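You operate a simulated robot arm through the tools that you are given. There is no shell and no other tool. Be economical: measure what you need, move in short steps, check, and stop when the job is done.

You are at the controls of a simulated two-armed robot. One attempt, no reset.

TASK
The shed pane was clipped in without its block: take it out again.
Fine: draw both clips and stand them in the clip rack, teal at the turntable end, yellow beside it. Then lift the pane out and lay it flat and square in the middle of the packing felt. Glass breaks by a fall, a knock or a squeeze: chip and scratch none. Drop or topple no tool or part.

Only the result counts: the job must be done as asked and must still hold three seconds after the hand-in. Knocking over, shifting, dropping, spilling or breaking anything else fails it.

THE ROBOT
Two 7-joint arms with fingered hands on one trunk, on a base that drives. Base frame: it is fixed to the floor where the robot stands at the start and does not move with it; the origin is under the middle of the robot, x ahead of it, y to its left, z up. Readings come in mm, degrees, newtons and seconds.
The left shoulder is at the start at [70, 154, 1147], the right one opposite. With the tool pointing down near the work surface each hand reaches from about 100 to 860 mm from the robot's upright axis, wherever it stands, measured 20 degrees to its own side. Places, roughly: first hole of the clip rack [700, -100, 800]; packing felt [400, 400, 800]; second hole of the clip rack [700, -100, 800]; teal socket [500, -100, 800]; yellow socket [400, -100, 800]. Payload 3.9 kg a hand.
The tool frame of a hand sits at the grasp point between the pads (the TCP): z along the fingers, y along the line on which they close. The tips reach 30 mm beyond it. Largest opening 104 mm; the body of the gripper starts 35 mm behind the TCP. The gripper is a hand of 4 fingers: y runs from the thumb to the fingers, the wrist lies at [-17, -104, -178] in the tool frame.
Orientation is that of the tool frame in the base frame, as a unit quaternion [w, x, y, z]. With the fingers straight down and the wrist toward the robot, the tool's x, y and z point along [0, 1, 0], [1, 0, 0] and [0, 0, -1] of the base frame.

THE INTERFACE
- The arms move only by the tool send_rows. It takes "left_commands", "right_commands" or both (then of equal length, played together; a hand with none holds still); each is text: rows parted by semicolons, each of 6 numbers parted by spaces: the shift along the tool's x, y, z in units of 150 mm (1.0 is 150 mm), then the turn, a rotation vector about the tool's x, y, z in units of 180 degrees (1.0 is 180 degrees). In form: dx dy dz ax ay az; .... A call has 1 to 12 rows; each row is the pose to reach, as a shift and turn from the pose commanded when the call began, along the tool's axes at that moment. A call with a number of a shift or a turn outside -1 to 1 is refused whole. A row lasts 0.2 s, in which the tool goes at most 50 mm and 8.6 degrees; a call with a longer step from one row to the next is refused whole. Where a pose cannot be reached the arm comes as near as it can. A force on the tool above 40 N (or 10 N above the force at the start of the call, whichever is more), or a blocked arm, ends the call early, and 0.2 s more pass. In this call time passes only in rows, and 0.2 s behind the last. It gives the time, the measured TCP pose, the force on the tool (base axes), the opening and the grip force at its end, in the units of the frame above (readings bear some noise), with the torque about the TCP (base axes, N m) and any sound that the robot's microphone picked up, and new pictures: "pictures" is both (left out), scene, wrist or none (wrist: the cameras of the hands that moved).
- Cameras (640 x 400 px; columns grow to the right, rows downward): "scene" is now at [134.8, -0.4, 1365.7]; the picture's right is [-0.01, -1.00, 0.00], its down [-0.68, 0.01, -0.73] and it looks along [0.73, -0.01, -0.68] (base axes); focal length 249 px, centre (320, 200). "left" rides on the left gripper at [-66, -90, -126] in its tool frame; the picture's right is [-0.78, -0.30, 0.56], its down [0.57, -0.70, 0.42] and it looks along [0.26, 0.65, 0.71] (tool axes); focal length 275 px, centre (320, 200). "right" rides on the right gripper at [66, -90, -126] in its tool frame; the picture's right is [-0.78, 0.30, -0.56], its down [-0.57, -0.70, 0.42] and it looks along [-0.27, 0.65, 0.71] (tool axes); focal length 275 px, centre (320, 200). There is no depth. A picture from a camera that has moved, and an enlarged one, comes with that camera's place and axes in the base frame and with its lens.
- raise_lower(by): slides the trunk up (or, below 0, down) by that many mm; the arms and the scene camera ride with it, the base frame stays. It gives what a move gives, with no picture.
- drive_base(legs): drives the robot by 1 to 6 legs, each [ahead, turn to the left] in mm and degrees, along the robot's own axes; the way and the turn of a leg run together, so that a leg with both is an arc; at most 1500 mm and 180 degrees a leg. The arms and the cameras ride along, it lands a little off, and it stops where it bumps. It gives what a move gives, and a new picture of the scene camera.
- curl_fingers(index, middle, ring, thumb_bend, thumb_turn, hand): sets how far each is bent, from 0 (flat) to 1 (curled in); at 0.3 the hand is open as for a grip, at 0.7 the pads meet at the TCP. One left out holds its place. A second passes; each finger stops where it meets its share of the squeeze, and holds until it gets a number again. It is the only way to open and close the hand. It gives what a move gives, with no picture; readings hold the bend of each and the force on the fingers (four entries, about 0 where the hand has none), thumb and palm. thumb_turn goes from beside the hand (0) to across from the fingers (1), as for a grip.
- turn_head(pan, tilt): turns the head with the scene camera to pan (to the left, within 86 degrees either way) and tilt (down, from -29 to 69), counted from straight ahead of the robot. It gives what a move gives, and a new picture of the scene camera.
- enlarge(camera, box): a new picture of the part [left, top, right, bottom] of that camera's present view, enlarged. The clock stands still meanwhile.
- sign_off(): hands the job in; it is judged then, once.

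Work in short steps. Places have to be worked out from the pictures, the camera data and where the tool is seen: move nearer, look again, correct. Check each grasp and each placing, and mend what went wrong. You have 120 turns and 260 pictures in all, those below and enlarged ones among them. Open the grippers and draw the arms clear of the work before you hand the job in, unless the task says otherwise; then end with one line.

The tools are called after "Emit:" as a command line: name --argument value ..., lists and objects as JSON in quotes. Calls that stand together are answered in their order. send_rows: Moves the arms, as the interface text tells. Its arguments: {"type":"object","properties":{"left_commands":{"type":"string"},"right_commands":{"type":"string"},"pictures":{"type":"string","enum":["both","scene","wrist","none"]}},"required":[]} The other tools are called the same way: raise_lower (by) slides the trunk up or down; curl_fingers (index, middle, ring, thumb_bend, thumb_turn, hand) moves the fingers one by one; drive_base (legs) drives the base; turn_head (pan, tilt) turns the head that bears the scene camera; enlarge (camera, box) takes an enlarged picture of a part of a camera's view; sign_off () hands the job in.

At the start:

```text
time_s: 0.0
left_tool_pos: [602.2, 189.7, 1089.1]
left_tool_rot: [0.0, 0.707, 0.707, 0.0]
left_contact_force: [0.2, -0.2, -0.3]
left_wrist_torque: [0.0, -0.01, 0.0]
left_gripper_width: 103.6
left_finger_force: 0.0
left_shape: jaw
left_bend: [0.3, 0.3, 0.3, 0.3, 0.97]
left_finger forces: [0.0, 0.2, 0.0, 0.1, 0.0, 0.0]
right_tool_pos: [553.1, -247.9, 1163.9]
right_tool_rot: [0.001, 0.707, 0.707, 0.001]
right_contact_force: [-0.3, -0.2, 0.1]
right_wrist_torque: [-0.04, 0.02, 0.03]
right_gripper_width: 103.8
right_finger_force: 0.1
right_shape: jaw
right_bend: [0.3, 0.3, 0.3, 0.3, 0.97]
right_finger forces: [0.0, 0.1, 0.0, 0.0, 0.0, 0.0]
trunk travel left (down, up): [-600.0, 340.0]
robot x, y, heading: [1.8, -1.1, 0.1]
head pan, tilt: [-0.5, 42.9]
```

scene: 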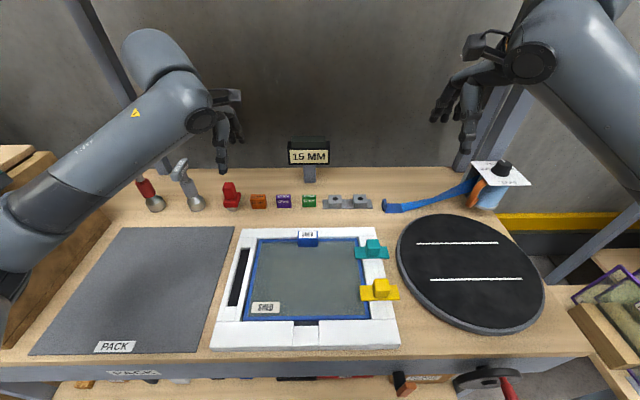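
right: 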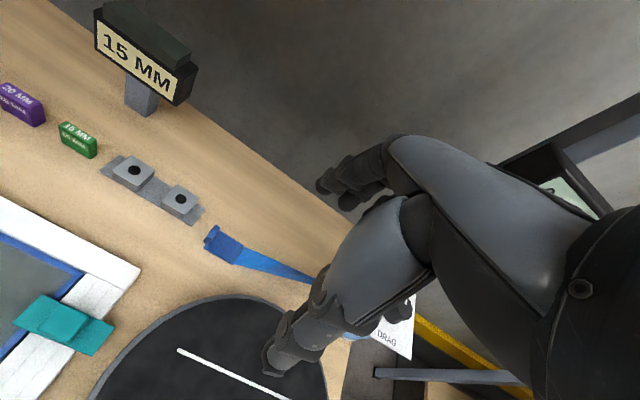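
left: 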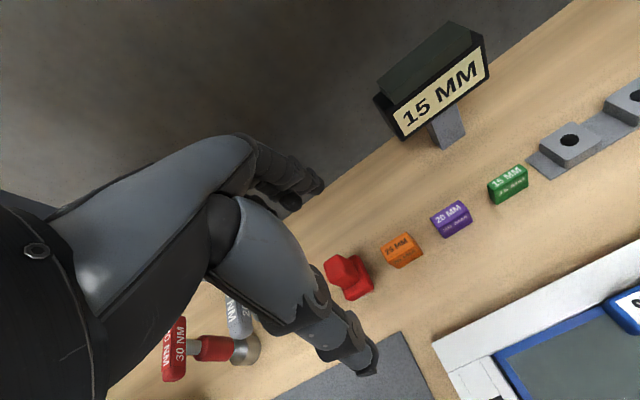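

I start by looking closely at the frame, clips and rack.

Emit:
enlarge --camera "scene" --box '[200, 210, 420, 350]'

Emit:
enlarge --camera "scene" --box '[200, 130, 420, 268]'

Emit:
enlarge --camera "scene" --box '[330, 220, 430, 320]'

```text
2.86 times, centred on (310, 280) of scene
camera zoom: at [134.8, -0.4, 1365.7], right [-0.01, -1.0, 0.0], down [-0.68, 0.01, -0.73], along [0.73, -0.01, -0.68], focal length 710 px, centre (349, -29)
```

zoom: 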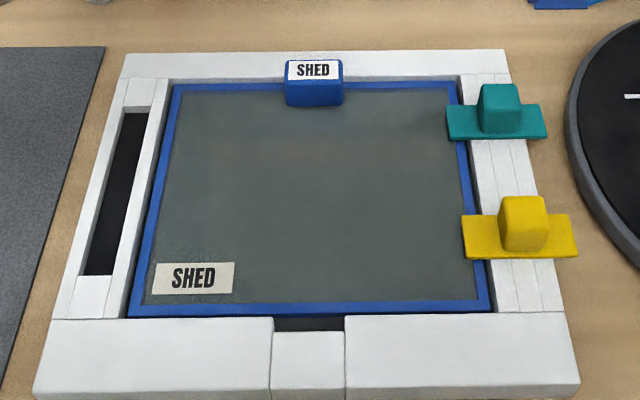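

```text
2.90 times, centred on (310, 199) of scene
camera zoom: at [134.8, -0.4, 1365.7], right [-0.01, -1.0, 0.0], down [-0.68, 0.01, -0.73], along [0.73, -0.01, -0.68], focal length 720 px, centre (349, 203)
```

zoom: 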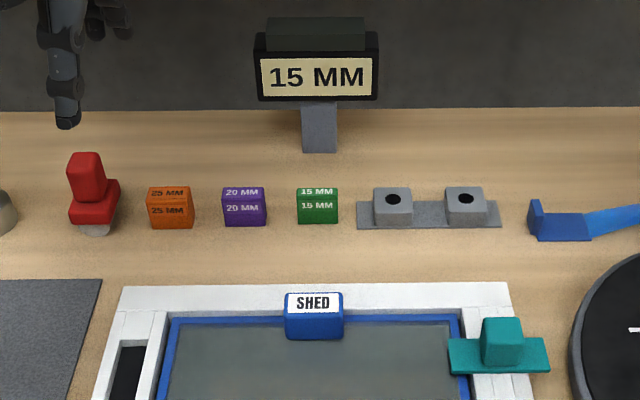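

```text
4.00 times, centred on (380, 270) of scene
camera zoom: at [134.8, -0.4, 1365.7], right [-0.01, -1.0, 0.0], down [-0.68, 0.01, -0.73], along [0.73, -0.01, -0.68], focal length 994 px, centre (80, -80)
```

zoom: 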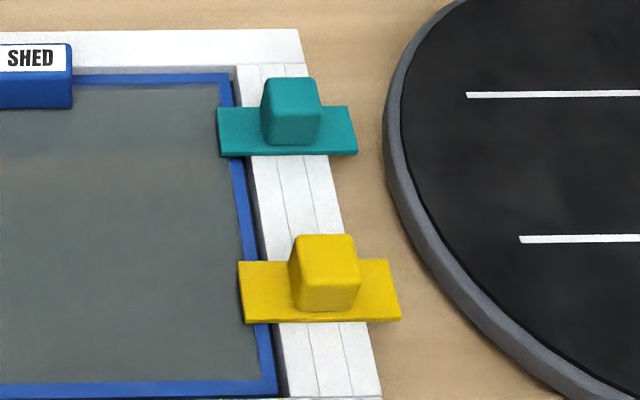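

The clips have grip blocks; the rack holes are about 74 mm apart. I move the right hand back and in to view the clips with its wrist camera.

Emit:
send_rows --right_commands "0.25 -0.2 0.1 0 0 0;0.5 -0.4 0.2 0 0 0;0.75 -0.6 0.3 0 0 0;0.95 -0.8 0.4 0 0 0;0.95 -1 0.5 0 0 0" --pictures "wrist"

Emit:
turn_head --pan 0 --tilt 60

```text
refused: row 1 steps farther than a row can; nothing moved
```

```text
time_s: 0.8
left_tool_pos: [601.6, 190.2, 1089.5]
left_tool_rot: [0.0, 0.707, 0.707, 0.0]
left_contact_force: [0.4, 0.0, 0.3]
left_wrist_torque: [0.0, 0.01, 0.02]
left_gripper_width: 103.9
left_finger_force: 0.2
left_shape: jaw
left_bend: [0.3, 0.3, 0.3, 0.3, 0.97]
left_finger forces: [0.0, 0.1, 0.0, 0.0, 0.1, 0.0]
right_tool_pos: [554.2, -247.3, 1163.8]
right_tool_rot: [-0.001, 0.707, 0.707, 0.0]
right_contact_force: [0.0, -0.1, 0.0]
right_wrist_torque: [0.02, 0.01, -0.01]
right_gripper_width: 103.7
right_finger_force: 0.0
right_shape: jaw
right_bend: [0.3, 0.3, 0.3, 0.3, 0.97]
right_finger forces: [0.0, 0.0, 0.0, 0.1, 0.1, 0.0]
trunk travel left (down, up): [-600.0, 340.0]
robot x, y, heading: [2.6, 1.0, -0.3]
head pan, tilt: [0.0, 60.0]
camera scene: at [118.5, 0.3, 1343.2], right [0.0, -1.0, 0.0], down [-0.87, 0.0, -0.5], along [0.5, 0.0, -0.87], focal length 249 px, centre (320, 200)
```

scene: 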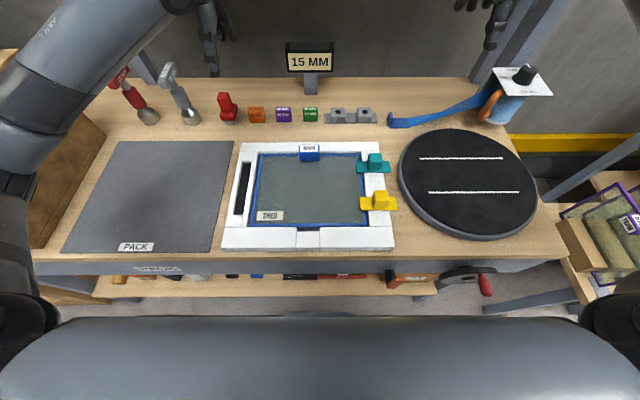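

Resending with smaller steps.

Emit:
send_rows --right_commands "0.19 -0.2 0.1 0 0 0;0.38 -0.4 0.2 0 0 0;0.57 -0.6 0.3 0 0 0;0.76 -0.8 0.4 0 0 0;0.95 -1 0.5 0 0 0" --pictures "wrist"

```text
time_s: 2.0
left_tool_pos: [604.7, 192.9, 1087.5]
left_tool_rot: [-0.001, 0.707, 0.707, -0.002]
left_contact_force: [0.2, -0.1, 1.3]
left_wrist_torque: [-0.04, 0.03, -0.01]
left_gripper_width: 103.7
left_finger_force: 0.0
left_shape: jaw
left_bend: [0.3, 0.3, 0.3, 0.3, 0.97]
left_finger forces: [0.0, 0.0, 0.0, 0.1, 0.0, 0.1]
right_tool_pos: [453.4, -85.1, 1051.3]
right_tool_rot: [0.0, 0.707, 0.707, -0.001]
right_contact_force: [0.5, 0.3, -0.8]
right_wrist_torque: [-0.05, 0.01, 0.02]
right_gripper_width: 103.8
right_finger_force: 0.0
right_shape: jaw
right_bend: [0.3, 0.3, 0.3, 0.3, 0.97]
right_finger forces: [0.0, 0.1, 0.0, 0.0, 0.0, 0.1]
right hand out of reach, approached as far as the arm can: row 4, 5
trunk travel left (down, up): [-600.0, 340.0]
robot x, y, heading: [-0.8, 0.7, 0.1]
head pan, tilt: [0.0, 60.0]
camera right: at [363.7, -18.6, 1177.9], right [0.3, -0.78, 0.56], down [-0.7, -0.57, -0.42], along [0.65, -0.27, -0.71], focal length 275 px, centre (320, 200)
```

right: 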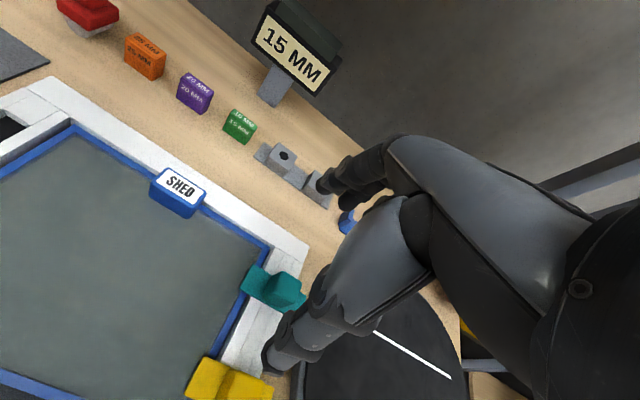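

Emit:
enlarge --camera "right" --box '[120, 120, 340, 258]'

Emit:
enlarge --camera "right" --box '[170, 240, 330, 400]'

Emit:
enlarge --camera "scene" --box '[220, 130, 420, 256]'

```text
2.90 times, centred on (230, 189) of right
camera zoom: at [363.7, -18.6, 1177.9], right [0.3, -0.78, 0.56], down [-0.7, -0.57, -0.42], along [0.65, -0.27, -0.71], focal length 798 px, centre (581, 232)
```

zoom: 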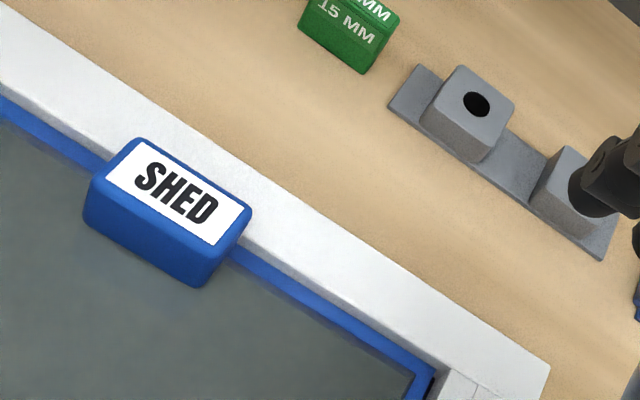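

```text
2.50 times, centred on (250, 320) of right
camera zoom: at [363.7, -18.6, 1177.9], right [0.3, -0.78, 0.56], down [-0.7, -0.57, -0.42], along [0.65, -0.27, -0.71], focal length 688 px, centre (495, -100)
```

zoom: 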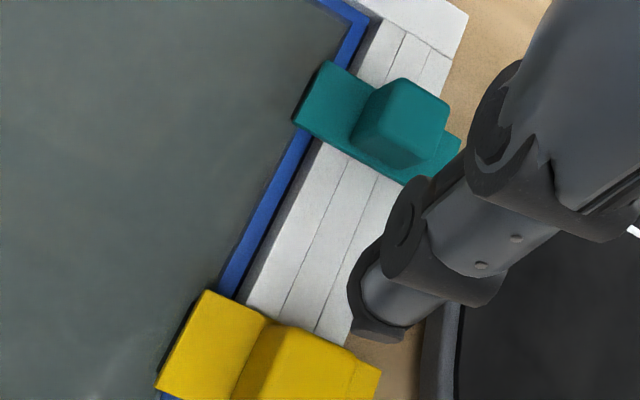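

```text
3.17 times, centred on (320, 193) of scene
camera zoom: at [120.2, 3.2, 1343.0], right [0.0, -1.0, 0.0], down [-0.87, 0.0, -0.5], along [0.5, 0.0, -0.87], focal length 789 px, centre (320, 222)
```

zoom: 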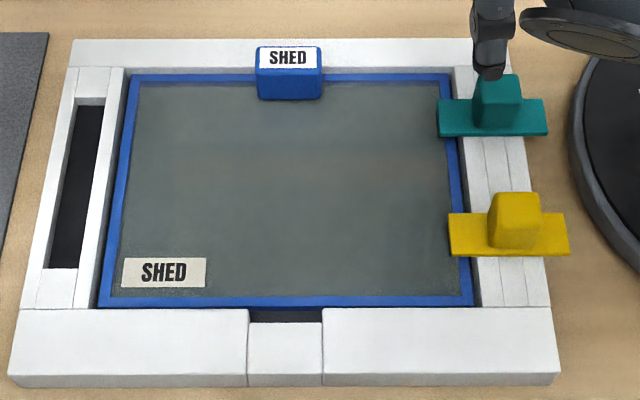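

The clips stand near (483,-126) teal and (382,-126) yellow. I turn the right hand 90° so it closes along y (along the plates), moving above teal.

Emit:
send_rows --right_commands "-0.025 0.02 0.02 0 0 -0.046;-0.05 0.04 0.04 0 0 -0.092;-0.075 0.06 0.06 0 0 -0.138;-0.1 0.08 0.08 0 0 -0.184;-0.125 0.1 0.1 0 0 -0.23;-0.15 0.12 0.12 0 0 -0.276;-0.175 0.14 0.14 0 0 -0.322;-0.2 0.16 0.16 0 0 -0.368;-0.225 0.18 0.18 0 0 -0.414;-0.25 0.2 0.2 0 0 -0.46;-0.273 0.2 0.267 0 0 -0.5"

```text
time_s: 4.4
left_tool_pos: [601.3, 190.8, 1089.3]
left_tool_rot: [0.0, 0.707, 0.707, 0.0]
left_contact_force: [-0.4, 0.2, 0.1]
left_wrist_torque: [0.0, 0.02, 0.0]
left_gripper_width: 103.7
left_finger_force: 0.0
left_shape: jaw
left_bend: [0.3, 0.3, 0.3, 0.3, 0.97]
left_finger forces: [0.0, 0.0, 0.0, 0.1, 0.0, 0.0]
right_tool_pos: [483.5, -129.4, 1011.8]
right_tool_rot: [0.0, -0.001, 1.0, 0.001]
right_contact_force: [0.7, -0.8, 0.8]
right_wrist_torque: [0.02, 0.03, 0.02]
right_gripper_width: 103.8
right_finger_force: 0.1
right_shape: jaw
right_bend: [0.3, 0.3, 0.3, 0.3, 0.97]
right_finger forces: [0.0, 0.0, 0.0, 0.1, 0.1, 0.0]
trunk travel left (down, up): [-600.0, 340.0]
robot x, y, heading: [-0.9, -0.9, -0.1]
head pan, tilt: [0.0, 60.0]
camera scene: at [118.8, 0.2, 1343.1], right [0.0, -1.0, 0.0], down [-0.87, 0.0, -0.5], along [0.5, 0.0, -0.87], focal length 249 px, centre (320, 200)
camera right: at [418.6, -218.7, 1137.3], right [0.78, 0.3, 0.56], down [0.57, -0.7, -0.43], along [0.26, 0.65, -0.71], focal length 275 px, centre (320, 200)
```

scene: 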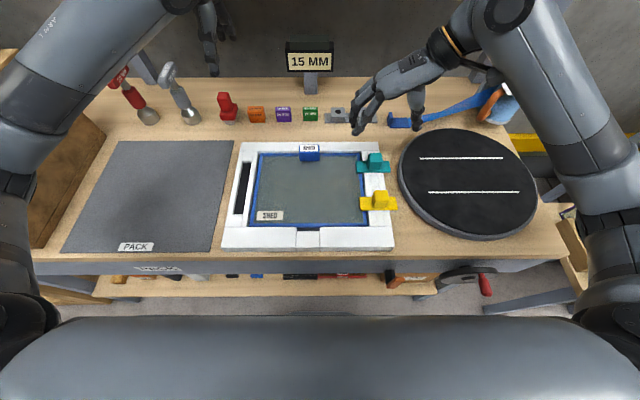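
right: 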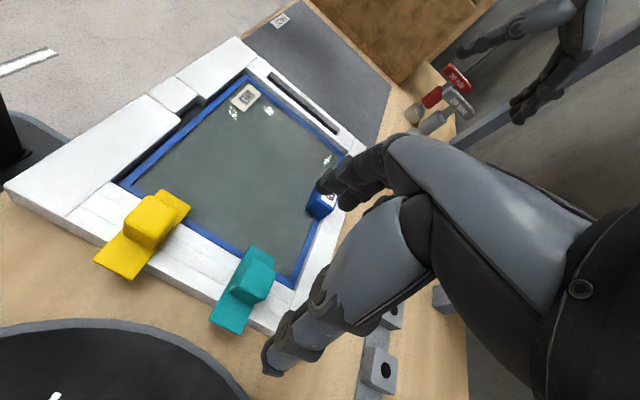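

The hand is turned; I zoom on both clips to measure their blocks.

Emit:
enlarge --camera "right" --box '[80, 170, 300, 340]'

Emit:
enlarge --camera "scene" --box '[340, 140, 420, 220]'

```text
2.35 times, centred on (190, 255) of right
camera zoom: at [418.6, -218.7, 1137.3], right [0.78, 0.3, 0.56], down [0.57, -0.7, -0.43], along [0.26, 0.65, -0.71], focal length 648 px, centre (626, 71)
```

zoom: 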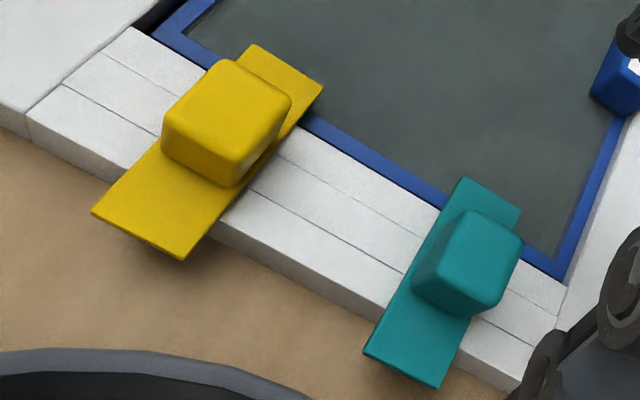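

```text
5.00 times, centred on (380, 180) of scene
camera zoom: at [118.8, 0.2, 1343.1], right [0.0, -1.0, 0.0], down [-0.87, 0.0, -0.5], along [0.5, 0.0, -0.87], focal length 1243 px, centre (20, 300)
```

zoom: 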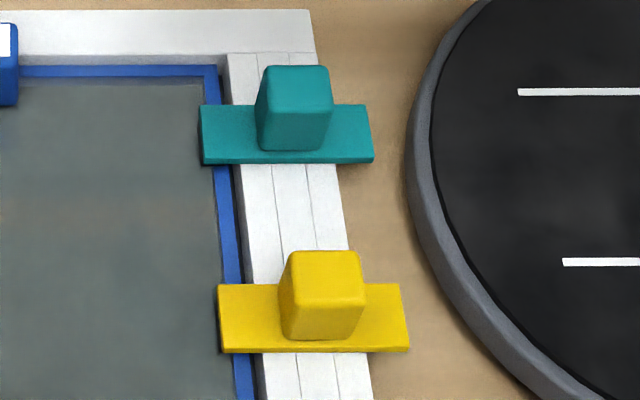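

Teal's block top sits near (480,-125,904) and its plate top at z≈869. I descend to just above.

Emit:
send_rows --right_commands "0.005 0.01 0.2 0 0 0;0.01 0.02 0.4 0 0 0;0.017 0.03 0.547 0 0 0"

```text
time_s: 5.2
left_tool_pos: [600.9, 189.9, 1089.1]
left_tool_rot: [0.0, 0.707, 0.707, 0.0]
left_contact_force: [-1.2, -0.3, 0.4]
left_wrist_torque: [0.02, -0.03, 0.0]
left_gripper_width: 103.5
left_finger_force: 0.1
left_shape: jaw
left_bend: [0.3, 0.3, 0.3, 0.3, 0.97]
left_finger forces: [0.0, 0.1, 0.0, 0.0, 0.1, 0.0]
right_tool_pos: [482.7, -126.2, 932.1]
right_tool_rot: [0.0, 0.0, 1.0, 0.0]
right_contact_force: [-0.8, -0.1, 0.2]
right_wrist_torque: [0.0, 0.01, 0.02]
right_gripper_width: 103.9
right_finger_force: 0.1
right_shape: jaw
right_bend: [0.3, 0.3, 0.3, 0.3, 0.97]
right_finger forces: [0.0, 0.0, 0.1, 0.1, 0.1, 0.0]
trunk travel left (down, up): [-600.0, 340.0]
robot x, y, heading: [-1.0, -0.8, 0.1]
head pan, tilt: [0.0, 60.0]
camera scene: at [118.4, 0.3, 1343.2], right [0.0, -1.0, 0.0], down [-0.87, 0.0, -0.5], along [0.5, 0.0, -0.87], focal length 249 px, centre (320, 200)
camera right: at [417.1, -215.2, 1056.5], right [0.78, 0.3, 0.56], down [0.57, -0.7, -0.42], along [0.27, 0.65, -0.71], focal length 275 px, centre (320, 200)
```

scene: 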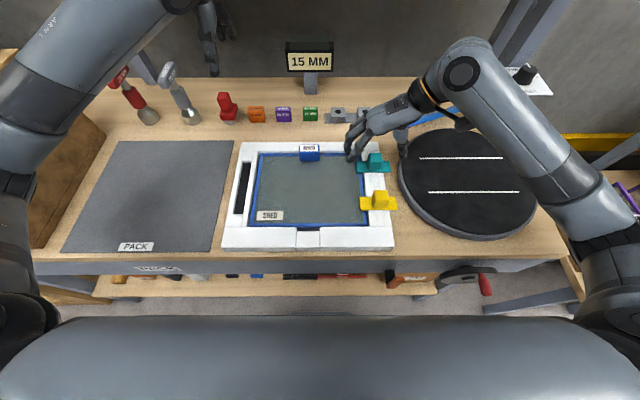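
right: 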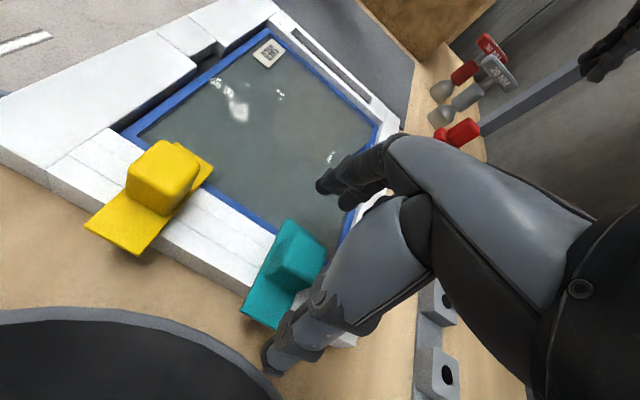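

Emit:
enlarge --camera "scene" --box '[330, 110, 430, 210]'

Emit:
enlarge --camera "right" --box '[220, 120, 420, 400]'

```text
4.00 times, centred on (380, 160) of scene
camera zoom: at [118.4, 0.3, 1343.2], right [0.0, -1.0, 0.0], down [-0.87, 0.0, -0.5], along [0.5, 0.0, -0.87], focal length 994 px, centre (80, 360)
```

zoom: 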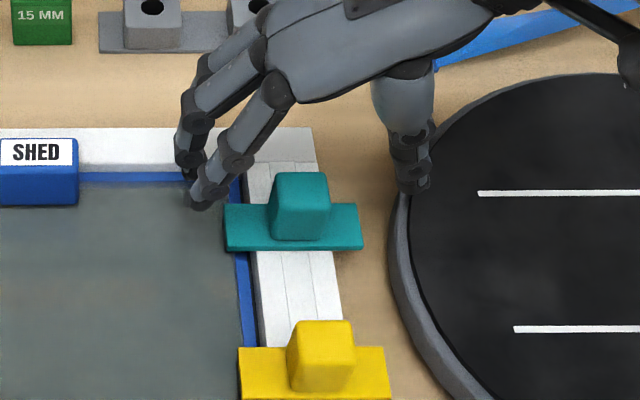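

```text
1.43 times, centred on (320, 260) of right
camera zoom: at [417.1, -215.2, 1056.5], right [0.78, 0.3, 0.56], down [0.57, -0.7, -0.42], along [0.27, 0.65, -0.71], focal length 393 px, centre (320, 114)
```

zoom: 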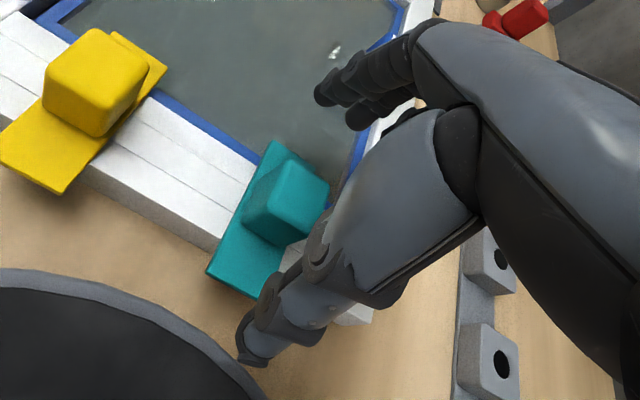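

The thumb and two of the fingers straddle the block; I shift 7 mm toward the robot and descend to TCP z≈908.

Emit:
send_rows --right_commands "0.03 0.005 0.08 0 0 0;0.047 0.008 0.16 0 0 0" --pictures "none"

Emit:
enlarge --camera "scene" --box '[330, 110, 430, 210]'

Emit:
enlarge --camera "right" --box '[220, 120, 420, 400]'

```text
time_s: 5.8
left_tool_pos: [603.1, 191.4, 1090.0]
left_tool_rot: [0.0, 0.707, 0.707, -0.001]
left_contact_force: [-0.7, -0.3, 0.0]
left_wrist_torque: [0.0, 0.03, 0.0]
left_gripper_width: 103.6
left_finger_force: 0.1
left_shape: jaw
left_bend: [0.3, 0.3, 0.3, 0.3, 0.97]
left_finger forces: [0.0, 0.0, 0.1, 0.0, 0.0, 0.1]
right_tool_pos: [474.9, -123.8, 906.6]
right_tool_rot: [-0.001, 0.001, 1.0, 0.0]
right_contact_force: [0.5, 0.0, 0.2]
right_wrist_torque: [0.0, -0.01, 0.02]
right_gripper_width: 104.0
right_finger_force: 0.1
right_shape: jaw
right_bend: [0.3, 0.3, 0.3, 0.3, 0.97]
right_finger forces: [0.1, 0.0, 0.1, 0.1, 0.0, 0.0]
trunk travel left (down, up): [-600.0, 340.0]
robot x, y, heading: [2.0, 1.5, -0.1]
head pan, tilt: [0.0, 60.0]
```

```text
4.00 times, centred on (380, 160) of scene
camera zoom: at [118.5, 0.2, 1343.2], right [0.0, -1.0, 0.0], down [-0.87, 0.0, -0.5], along [0.5, 0.0, -0.87], focal length 994 px, centre (80, 360)
```

zoom: 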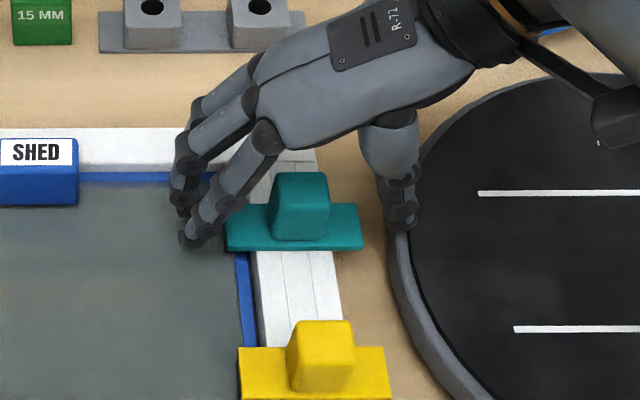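

```text
1.43 times, centred on (320, 260) of right
camera zoom: at [409.6, -213.9, 1031.9], right [0.78, 0.3, 0.56], down [0.57, -0.7, -0.42], along [0.27, 0.65, -0.71], focal length 393 px, centre (320, 114)
```

zoom: 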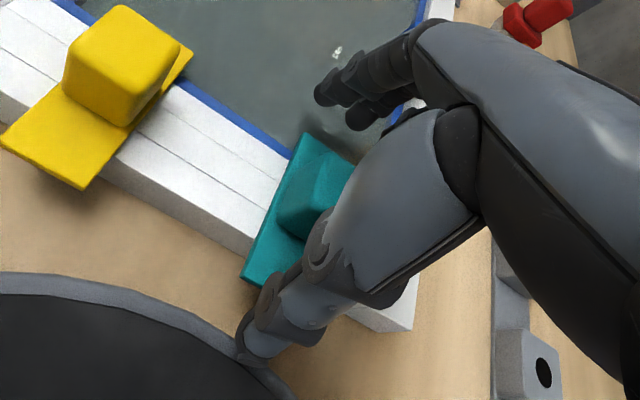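

Alignment good; shift +4 mm in x, then close thumb, index and middle partway.

Emit:
send_rows --right_commands "-0.027 -0.005 0.01 0 0 0" --pictures "none"

Emit:
curl_fingers --hand "right" --index 0.5 --middle 0.5 --thumb_bend 0.5

Emit:
enlarge --camera "scene" --box '[330, 110, 430, 210]'

Emit:
enlarge --camera "right" --box '[220, 120, 420, 400]'

```text
time_s: 6.2
left_tool_pos: [601.8, 189.8, 1089.0]
left_tool_rot: [0.0, 0.707, 0.707, 0.0]
left_contact_force: [0.0, -0.4, 0.5]
left_wrist_torque: [0.01, 0.03, 0.01]
left_gripper_width: 103.5
left_finger_force: 0.0
left_shape: jaw
left_bend: [0.3, 0.3, 0.3, 0.3, 0.97]
left_finger forces: [0.1, 0.0, 0.1, 0.0, 0.0, 0.1]
right_tool_pos: [477.1, -124.9, 904.6]
right_tool_rot: [0.0, -0.001, 1.0, 0.001]
right_contact_force: [0.4, 0.3, -0.9]
right_wrist_torque: [0.02, -0.01, -0.01]
right_gripper_width: 104.1
right_finger_force: 0.0
right_shape: jaw
right_bend: [0.3, 0.3, 0.3, 0.3, 0.97]
right_finger forces: [0.0, 0.0, 0.0, 0.0, 0.0, 0.1]
trunk travel left (down, up): [-600.0, 340.0]
robot x, y, heading: [-1.1, -0.4, -0.1]
head pan, tilt: [0.0, 60.0]
```

```text
time_s: 7.2
left_tool_pos: [600.8, 191.9, 1090.0]
left_tool_rot: [0.001, 0.706, 0.708, 0.0]
left_contact_force: [-0.8, 0.6, -0.6]
left_wrist_torque: [0.0, 0.02, -0.01]
left_gripper_width: 103.6
left_finger_force: 0.0
left_shape: jaw
left_bend: [0.3, 0.3, 0.3, 0.3, 0.97]
left_finger forces: [0.0, 0.0, 0.1, 0.1, 0.1, 0.1]
right_tool_pos: [478.8, -122.9, 905.3]
right_tool_rot: [0.001, -0.001, 1.0, -0.001]
right_contact_force: [1.6, 4.0, 10.5]
right_wrist_torque: [0.24, -0.07, -0.02]
right_gripper_width: 56.4
right_finger_force: 6.0
right_shape: fingers
right_bend: [0.49, 0.47, 0.3, 0.49, 0.97]
right_finger forces: [1.6, 6.2, 0.0, 0.0, 3.2, 0.0]
trunk travel left (down, up): [-600.0, 340.0]
robot x, y, heading: [2.1, -4.4, 0.4]
head pan, tilt: [0.0, 60.0]
```

```text
4.00 times, centred on (380, 160) of scene
camera zoom: at [117.5, 1.6, 1343.4], right [0.0, -1.0, 0.0], down [-0.87, 0.0, -0.5], along [0.5, 0.0, -0.87], focal length 994 px, centre (80, 360)
```

zoom: 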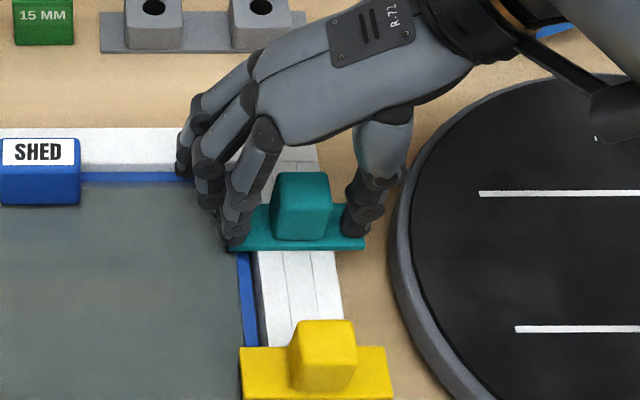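

```text
1.43 times, centred on (320, 260) of right
camera zoom: at [412.3, -213.0, 1031.5], right [0.77, 0.3, 0.56], down [0.57, -0.7, -0.42], along [0.27, 0.65, -0.71], focal length 393 px, centre (320, 114)
```

zoom: 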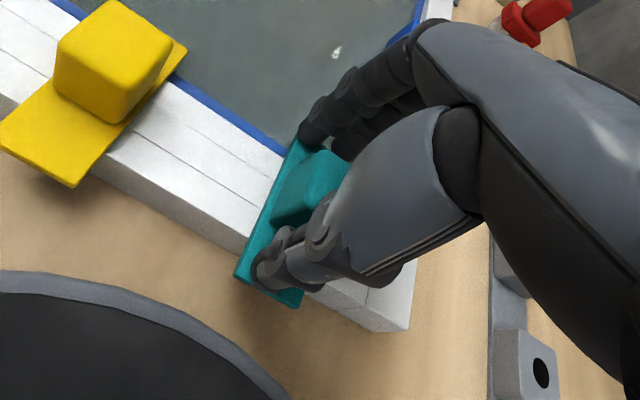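

The curling tips reached the plate (10 N up). I raise 9 mm before closing further.

Emit:
send_rows --right_commands "0 0 -0.06 0 0 0" --pictures "none"

Emit:
curl_fingers --hand "right" --index 0.56 --middle 0.56 --thumb_bend 0.56

Emit:
enlarge --camera "scene" --box '[330, 110, 430, 210]'

```text
time_s: 7.6
left_tool_pos: [602.9, 188.5, 1088.4]
left_tool_rot: [0.0, 0.708, 0.706, 0.0]
left_contact_force: [0.3, 0.0, 0.0]
left_wrist_torque: [0.03, -0.01, 0.02]
left_gripper_width: 104.0
left_finger_force: 0.1
left_shape: jaw
left_bend: [0.3, 0.3, 0.3, 0.3, 0.97]
left_finger forces: [0.1, 0.0, 0.1, 0.0, 0.1, 0.0]
right_tool_pos: [478.9, -126.6, 912.6]
right_tool_rot: [-0.002, 0.001, 1.0, 0.0]
right_contact_force: [-0.7, 0.0, -0.4]
right_wrist_torque: [0.01, 0.0, -0.02]
right_gripper_width: 54.2
right_finger_force: 0.0
right_shape: fingers
right_bend: [0.5, 0.5, 0.3, 0.5, 0.97]
right_finger forces: [0.0, 0.0, 0.0, 0.0, 0.0, 0.1]
trunk travel left (down, up): [-600.0, 340.0]
robot x, y, heading: [-0.9, 1.1, -0.3]
head pan, tilt: [0.0, 60.0]
```

```text
time_s: 8.6
left_tool_pos: [602.1, 190.3, 1089.9]
left_tool_rot: [0.0, 0.708, 0.707, 0.0]
left_contact_force: [0.0, -0.2, -0.1]
left_wrist_torque: [0.01, 0.0, -0.06]
left_gripper_width: 103.7
left_finger_force: 0.1
left_shape: jaw
left_bend: [0.3, 0.3, 0.3, 0.3, 0.97]
left_finger forces: [0.1, 0.1, 0.1, 0.0, 0.0, 0.0]
right_tool_pos: [478.5, -125.2, 913.2]
right_tool_rot: [0.0, 0.001, 1.0, 0.0]
right_contact_force: [0.7, -0.6, -0.4]
right_wrist_torque: [-0.03, -0.03, 0.01]
right_gripper_width: 38.6
right_finger_force: 0.1
right_shape: fingers
right_bend: [0.56, 0.56, 0.3, 0.56, 0.97]
right_finger forces: [0.0, 0.1, 0.0, 0.0, 0.0, 0.0]
trunk travel left (down, up): [-600.0, 340.0]
robot x, y, heading: [0.3, -0.9, 0.0]
head pan, tilt: [0.0, 60.0]
```

```text
4.00 times, centred on (380, 160) of scene
camera zoom: at [118.5, 0.3, 1343.2], right [0.0, -1.0, 0.0], down [-0.87, 0.0, -0.5], along [0.5, 0.0, -0.87], focal length 994 px, centre (80, 360)
```

zoom: 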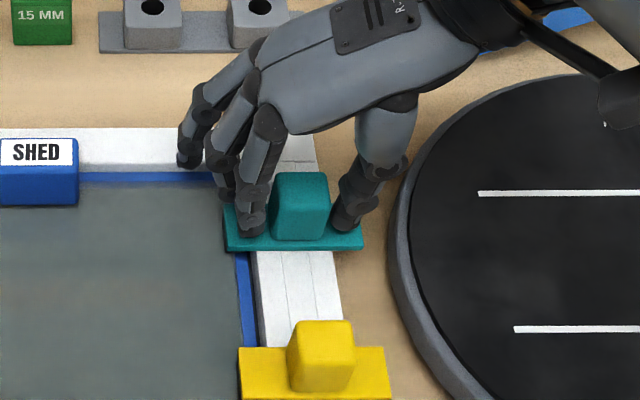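

Nearly touching with no plate load; I close on the block.

Emit:
curl_fingers --hand "right" --index 0.66 --middle 0.66 --thumb_bend 0.66

Emit:
enlarge --camera "scene" --box '[330, 110, 430, 210]'

```text
time_s: 9.6
left_tool_pos: [602.4, 190.2, 1089.2]
left_tool_rot: [0.0, 0.707, 0.707, -0.001]
left_contact_force: [0.4, -0.1, -0.1]
left_wrist_torque: [0.02, 0.0, 0.01]
left_gripper_width: 103.6
left_finger_force: 0.1
left_shape: jaw
left_bend: [0.3, 0.3, 0.3, 0.3, 0.97]
left_finger forces: [0.1, 0.0, 0.0, 0.0, 0.1, 0.1]
right_tool_pos: [479.3, -124.4, 913.4]
right_tool_rot: [0.0, 0.001, 1.0, 0.0]
right_contact_force: [0.6, 0.8, -1.2]
right_wrist_torque: [0.07, 0.0, 0.06]
right_gripper_width: 27.2
right_finger_force: 7.0
right_shape: fingers
right_bend: [0.61, 0.62, 0.3, 0.6, 0.97]
right_finger forces: [3.6, 4.1, 0.1, 0.0, 5.9, 0.0]
trunk travel left (down, up): [-600.0, 340.0]
robot x, y, heading: [-0.6, -3.6, -0.0]
head pan, tilt: [0.0, 60.0]
```

```text
4.00 times, centred on (380, 160) of scene
camera zoom: at [118.6, 0.7, 1343.1], right [0.0, -1.0, 0.0], down [-0.87, 0.0, -0.5], along [0.5, 0.0, -0.87], focal length 994 px, centre (80, 360)
```

zoom: 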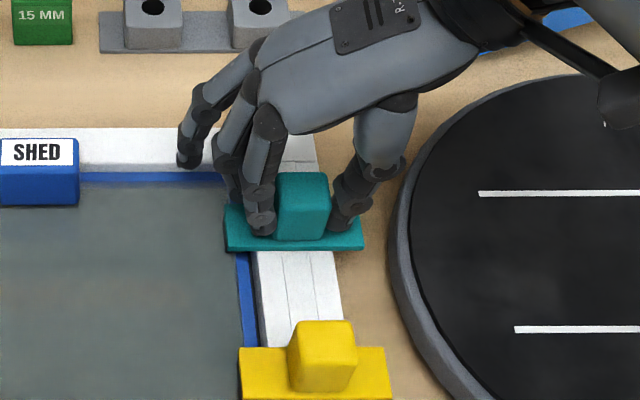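

Block held at 27 mm with 7 N; I tighten slightly and lift 15 mm as a test.

Emit:
curl_fingers --hand "right" --index 0.76 --middle 0.76 --thumb_bend 0.76

Emit:
send_rows --right_commands "0 0 -0.03 0 0 0;0 0 -0.06 0 0 0;0 0 -0.1 0 0 0" --pictures "wrist"

Emit:
enlarge --camera "scene" --box '[330, 110, 430, 210]'

```text
time_s: 10.6
left_tool_pos: [602.5, 190.7, 1089.2]
left_tool_rot: [0.0, 0.707, 0.707, 0.0]
left_contact_force: [1.0, -0.1, -0.2]
left_wrist_torque: [0.0, -0.01, -0.01]
left_gripper_width: 103.5
left_finger_force: 0.2
left_shape: jaw
left_bend: [0.3, 0.3, 0.3, 0.3, 0.97]
left_finger forces: [0.0, 0.0, 0.1, 0.0, 0.0, 0.1]
right_tool_pos: [478.7, -124.5, 913.2]
right_tool_rot: [0.0, 0.0, 1.0, 0.0]
right_contact_force: [1.0, 1.3, -1.9]
right_wrist_torque: [0.09, -0.05, 0.16]
right_gripper_width: 26.2
right_finger_force: 17.0
right_shape: fingers
right_bend: [0.62, 0.62, 0.3, 0.62, 0.97]
right_finger forces: [8.8, 8.9, 0.1, 0.1, 16.2, 0.0]
trunk travel left (down, up): [-600.0, 340.0]
robot x, y, heading: [-1.7, 1.1, 0.1]
head pan, tilt: [0.0, 60.0]
```

```text
time_s: 11.4
left_tool_pos: [603.1, 190.3, 1089.4]
left_tool_rot: [0.0, 0.707, 0.707, 0.0]
left_contact_force: [-0.2, 0.1, 0.4]
left_wrist_torque: [0.04, 0.01, -0.04]
left_gripper_width: 103.8
left_finger_force: 0.0
left_shape: jaw
left_bend: [0.3, 0.3, 0.3, 0.3, 0.97]
left_finger forces: [0.0, 0.0, 0.0, 0.0, 0.0, 0.0]
right_tool_pos: [477.9, -123.7, 930.8]
right_tool_rot: [0.0, 0.0, 1.0, 0.0]
right_contact_force: [-0.4, -0.4, -0.7]
right_wrist_torque: [-0.01, 0.02, -0.04]
right_gripper_width: 25.8
right_finger_force: 16.6
right_shape: fingers
right_bend: [0.61, 0.63, 0.3, 0.63, 0.95]
right_finger forces: [9.9, 6.7, 0.1, 0.0, 16.5, 0.1]
trunk travel left (down, up): [-600.0, 340.0]
robot x, y, heading: [1.5, 2.1, -0.1]
head pan, tilt: [0.0, 60.0]
camera right: at [412.9, -214.2, 1055.1], right [0.78, 0.3, 0.56], down [0.57, -0.7, -0.42], along [0.27, 0.65, -0.71], focal length 275 px, centre (320, 200)
```

right: 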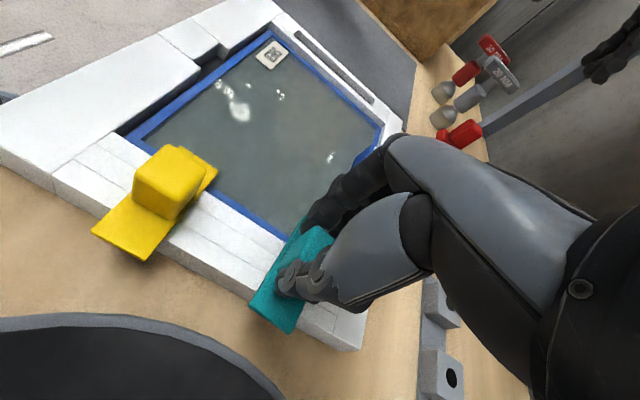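

```text
4.00 times, centred on (380, 160) of scene
camera zoom: at [118.4, 0.3, 1343.2], right [0.0, -1.0, 0.0], down [-0.87, 0.0, -0.5], along [0.5, 0.0, -0.87], focal length 994 px, centre (80, 360)
```

zoom: 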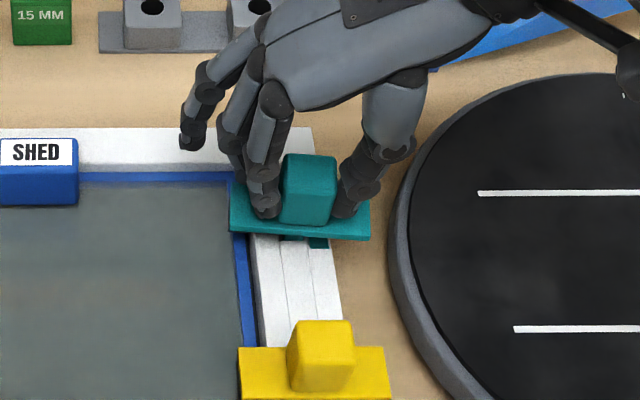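

The clip comes out. I lift well clear and look at its pins.

Emit:
send_rows --right_commands "0 0 -0.15 0 0 0;0 0 -0.3 0 0 0;0 0 -0.45 0 0 0;0 0 -0.6 0 0 0" --pictures "none"

Emit:
enlarge --camera "scene" --box '[330, 90, 430, 190]'

Emit:
enlarge --camera "right" --box '[200, 180, 480, 400]'

```text
time_s: 12.4
left_tool_pos: [601.2, 190.9, 1089.1]
left_tool_rot: [0.0, 0.707, 0.707, 0.0]
left_contact_force: [-0.3, 0.4, -0.2]
left_wrist_torque: [0.0, 0.0, 0.01]
left_gripper_width: 103.7
left_finger_force: 0.0
left_shape: jaw
left_bend: [0.3, 0.3, 0.3, 0.3, 0.97]
left_finger forces: [0.0, 0.0, 0.1, 0.0, 0.0, 0.0]
right_tool_pos: [478.6, -125.0, 1017.2]
right_tool_rot: [0.0, 0.0, 1.0, 0.0]
right_contact_force: [-0.3, -0.7, 0.0]
right_wrist_torque: [0.03, -0.03, -0.04]
right_gripper_width: 26.1
right_finger_force: 16.8
right_shape: fingers
right_bend: [0.61, 0.63, 0.3, 0.63, 0.95]
right_finger forces: [10.0, 6.7, 0.0, 0.0, 16.6, 0.0]
trunk travel left (down, up): [-600.0, 340.0]
robot x, y, heading: [0.8, -0.4, 0.0]
head pan, tilt: [0.0, 60.0]
```

```text
4.00 times, centred on (380, 140) of scene
camera zoom: at [118.4, 0.6, 1343.1], right [0.0, -1.0, 0.0], down [-0.87, 0.0, -0.5], along [0.5, 0.0, -0.87], focal length 994 px, centre (80, 440)
```

zoom: 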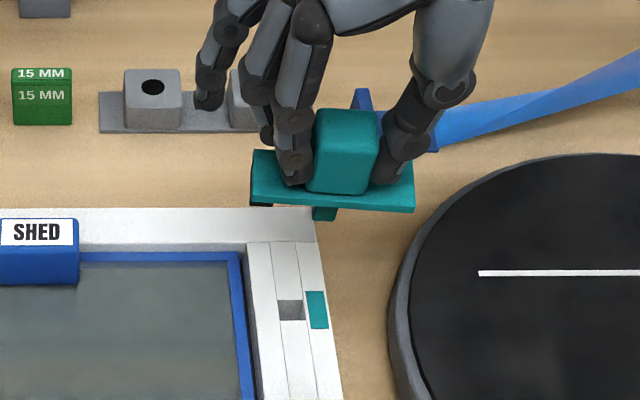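

```text
1.82 times, centred on (340, 290) of right
camera zoom: at [412.8, -213.4, 1143.7], right [0.78, 0.3, 0.56], down [0.57, -0.7, -0.42], along [0.26, 0.65, -0.71], focal length 500 px, centre (284, 36)
```

zoom: 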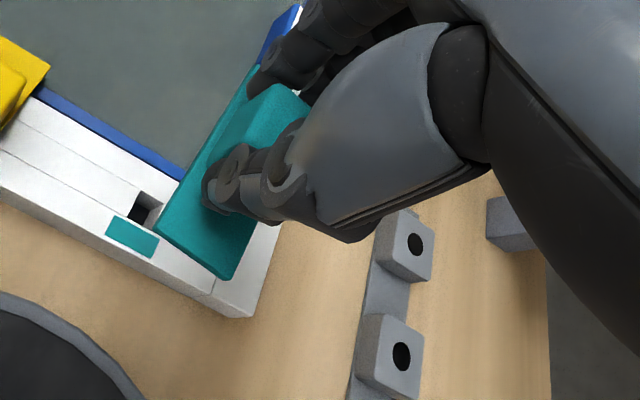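

Pin length ≈21 mm; the rack holes are near (675,-50,868) and (675,-125,868). I carry teal toward the rack while turning back to the wrist-to-robot orientation.

Emit:
send_rows --right_commands "-0.08 0 0 0 0 0.045;-0.16 0 0 0 0 0.09;-0.24 0 0 0 0 0.135;-0.32 0 0 0 0 0.18;-0.4 0 0 0 0 0.225;-0.48 0 0 0 0 0.27;-0.56 0 0 0 0 0.315;-0.64 0 0 0 0 0.36;-0.72 0 0 0 0 0.405;-0.8 0.01 0 0 0 0.45;-0.88 0.02 0 0 0 0.495;-0.933 0.02 0 0 0 0.5"

```text
time_s: 15.0
left_tool_pos: [601.8, 189.6, 1088.7]
left_tool_rot: [0.0, 0.707, 0.708, 0.0]
left_contact_force: [0.5, -0.4, -0.2]
left_wrist_torque: [0.0, 0.01, 0.04]
left_gripper_width: 103.7
left_finger_force: 0.1
left_shape: jaw
left_bend: [0.3, 0.3, 0.3, 0.3, 0.97]
left_finger forces: [0.0, 0.0, 0.0, 0.1, 0.1, 0.0]
right_tool_pos: [619.0, -121.7, 1019.8]
right_tool_rot: [0.001, 0.708, 0.706, 0.0]
right_contact_force: [-1.0, 0.3, -0.3]
right_wrist_torque: [-0.03, 0.0, 0.0]
right_gripper_width: 26.0
right_finger_force: 17.0
right_shape: fingers
right_bend: [0.61, 0.63, 0.3, 0.63, 0.95]
right_finger forces: [10.0, 6.7, 0.0, 0.1, 16.6, 0.0]
trunk travel left (down, up): [-600.0, 340.0]
robot x, y, heading: [-0.9, -3.4, 0.1]
head pan, tilt: [0.0, 60.0]
camera scene: at [118.6, 0.2, 1343.1], right [0.0, -1.0, 0.0], down [-0.87, 0.0, -0.5], along [0.5, 0.0, -0.87], focal length 249 px, centre (320, 200)
camera right: at [530.3, -55.7, 1145.3], right [0.29, -0.78, 0.56], down [-0.7, -0.57, -0.42], along [0.65, -0.27, -0.71], focal length 275 px, centre (320, 200)
```

scene: 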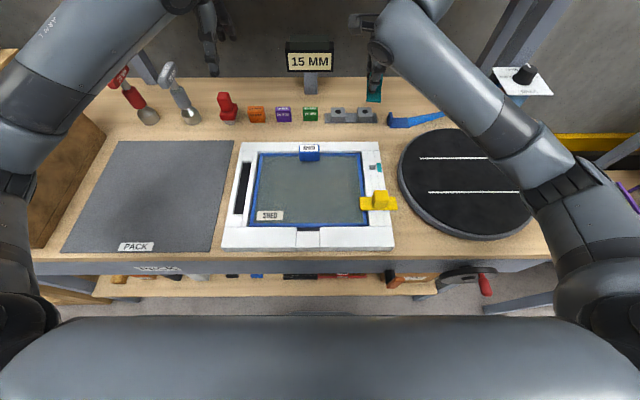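
right: 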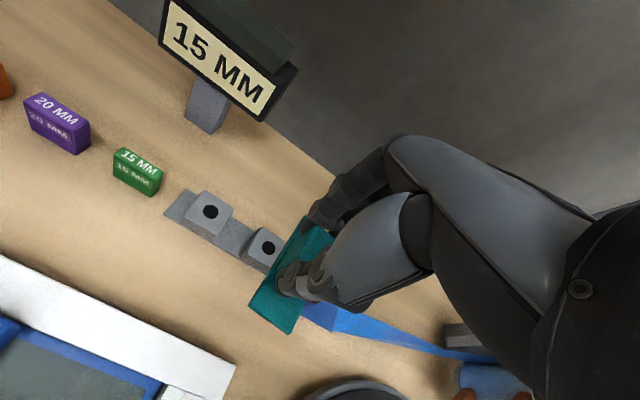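

Both views agree on the hole at (677,-125). I bring the pin about 18 mm above it.

Emit:
send_rows --right_commands "0 0.2 0 0 0 0;0 0.387 0.1 0 0 0;0 0.387 0.28 0 0 0;0 0.387 0.433 0 0 0"

Emit:
enlarge --camera "scene" --box '[330, 60, 430, 140]'

Emit:
enlarge --camera "right" --box '[160, 160, 360, 360]'

```text
time_s: 16.0
left_tool_pos: [602.4, 190.5, 1089.0]
left_tool_rot: [-0.001, 0.707, 0.707, 0.0]
left_contact_force: [0.8, 0.1, -0.1]
left_wrist_torque: [0.02, -0.02, 0.0]
left_gripper_width: 104.0
left_finger_force: 0.0
left_shape: jaw
left_bend: [0.3, 0.3, 0.3, 0.3, 0.97]
left_finger forces: [0.0, 0.1, 0.1, 0.0, 0.0, 0.0]
right_tool_pos: [678.3, -119.3, 952.3]
right_tool_rot: [0.0, 0.707, 0.707, 0.001]
right_contact_force: [1.3, -1.0, -0.5]
right_wrist_torque: [-0.02, 0.01, -0.03]
right_gripper_width: 25.9
right_finger_force: 16.3
right_shape: fingers
right_bend: [0.61, 0.63, 0.3, 0.63, 0.95]
right_finger forces: [9.9, 6.8, 0.1, 0.0, 16.6, 0.0]
trunk travel left (down, up): [-600.0, 340.0]
robot x, y, heading: [-2.5, 0.8, 0.0]
head pan, tilt: [0.0, 60.0]
camera scene: at [119.1, 0.4, 1343.1], right [0.0, -1.0, 0.0], down [-0.87, 0.0, -0.5], along [0.5, 0.0, -0.87], focal length 249 px, centre (320, 200)
camera right: at [589.1, -52.7, 1078.6], right [0.3, -0.78, 0.56], down [-0.7, -0.57, -0.42], along [0.65, -0.26, -0.71], focal length 275 px, centre (320, 200)
```

scene: 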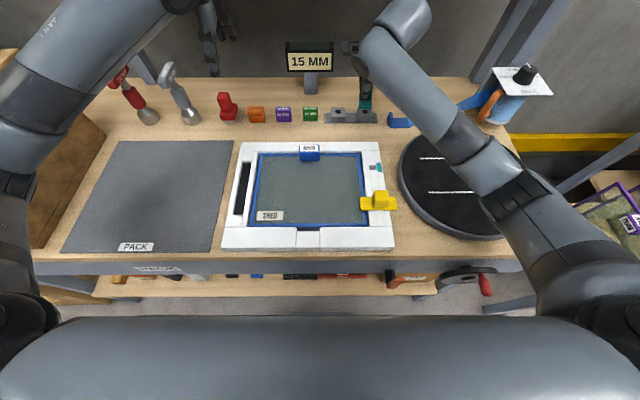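
right: 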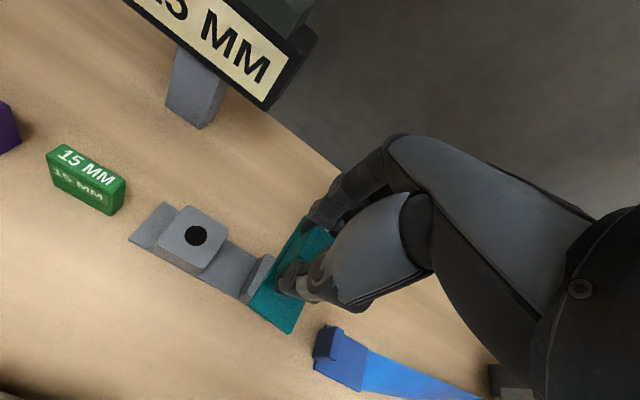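

```text
5.00 times, centred on (380, 100) of scene
camera zoom: at [119.1, 0.4, 1343.1], right [0.0, -1.0, 0.0], down [-0.87, 0.0, -0.5], along [0.5, 0.0, -0.87], focal length 1243 px, centre (20, 700)
```

zoom: 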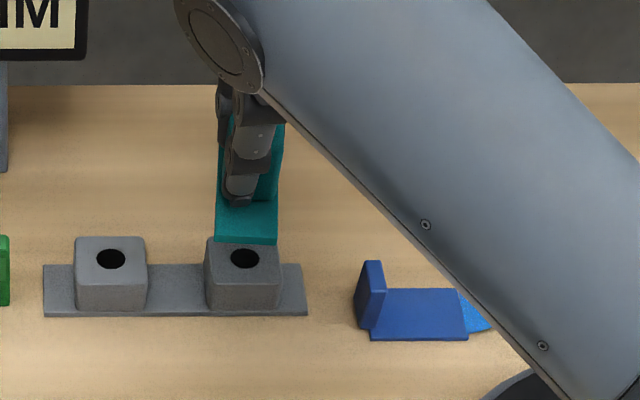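

```text
2.00 times, centred on (260, 260) of right
camera zoom: at [589.1, -52.7, 1078.6], right [0.3, -0.78, 0.56], down [-0.7, -0.57, -0.42], along [0.65, -0.26, -0.71], focal length 551 px, centre (440, 80)
```

zoom: 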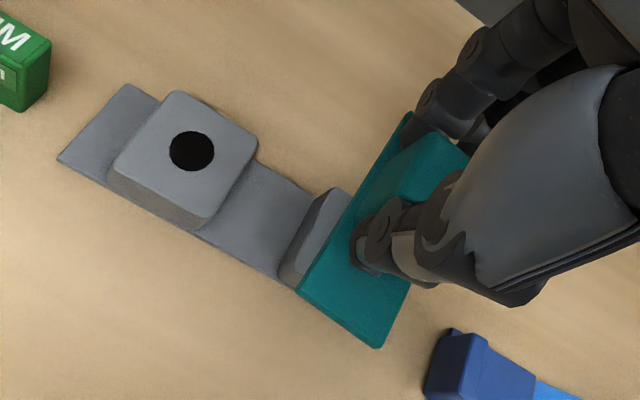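

The clip is about 6.5° yawed in the grip and its centre ≈(680.5,-121) vs hole (677,-124). I correct these and go down 11 mm.

Emit:
send_rows --right_commands "-0.02 -0.023 0 0 0 -0.036;-0.02 -0.023 0.07 0 0 -0.036" --pictures "none"

Emit:
enlarge --camera "scene" --box '[340, 70, 400, 130]'

Emit:
enlarge --camera "right" --box '[160, 160, 360, 360]'

```text
time_s: 16.6
left_tool_pos: [601.8, 191.0, 1089.2]
left_tool_rot: [-0.001, 0.707, 0.707, -0.001]
left_contact_force: [0.5, -0.2, 0.0]
left_wrist_torque: [0.01, 0.0, 0.0]
left_gripper_width: 103.7
left_finger_force: 0.0
left_shape: jaw
left_bend: [0.3, 0.3, 0.3, 0.3, 0.97]
left_finger forces: [0.0, 0.0, 0.0, 0.0, 0.0, 0.0]
right_tool_pos: [672.3, -122.3, 943.4]
right_tool_rot: [0.0, 0.666, 0.746, 0.0]
right_contact_force: [-0.2, -0.5, -0.9]
right_wrist_torque: [0.01, 0.0, -0.02]
right_gripper_width: 26.2
right_finger_force: 17.2
right_shape: fingers
right_bend: [0.61, 0.63, 0.3, 0.63, 0.95]
right_finger forces: [9.9, 6.7, 0.0, 0.1, 16.6, 0.0]
trunk travel left (down, up): [-600.0, 340.0]
robot x, y, heading: [-1.1, 1.1, -0.1]
head pan, tilt: [0.0, 60.0]
```

```text
6.67 times, centred on (370, 100) of scene
camera zoom: at [119.0, 0.7, 1343.1], right [0.0, -1.0, 0.0], down [-0.87, 0.0, -0.5], along [0.5, 0.0, -0.87], focal length 1657 px, centre (-13, 867)
```

zoom: 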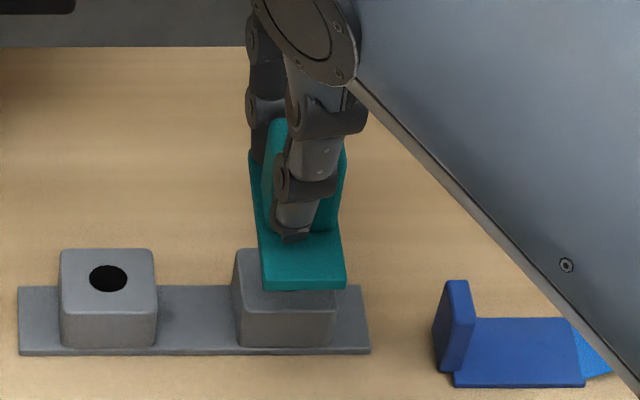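

```text
2.00 times, centred on (260, 260) of right
camera zoom: at [577.6, -66.6, 1067.6], right [0.38, -0.74, 0.56], down [-0.63, -0.65, -0.42], along [0.67, -0.19, -0.71], focal length 551 px, centre (440, 80)
```

zoom: 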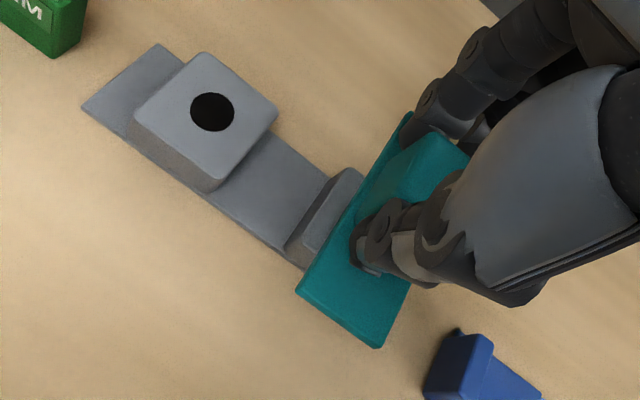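

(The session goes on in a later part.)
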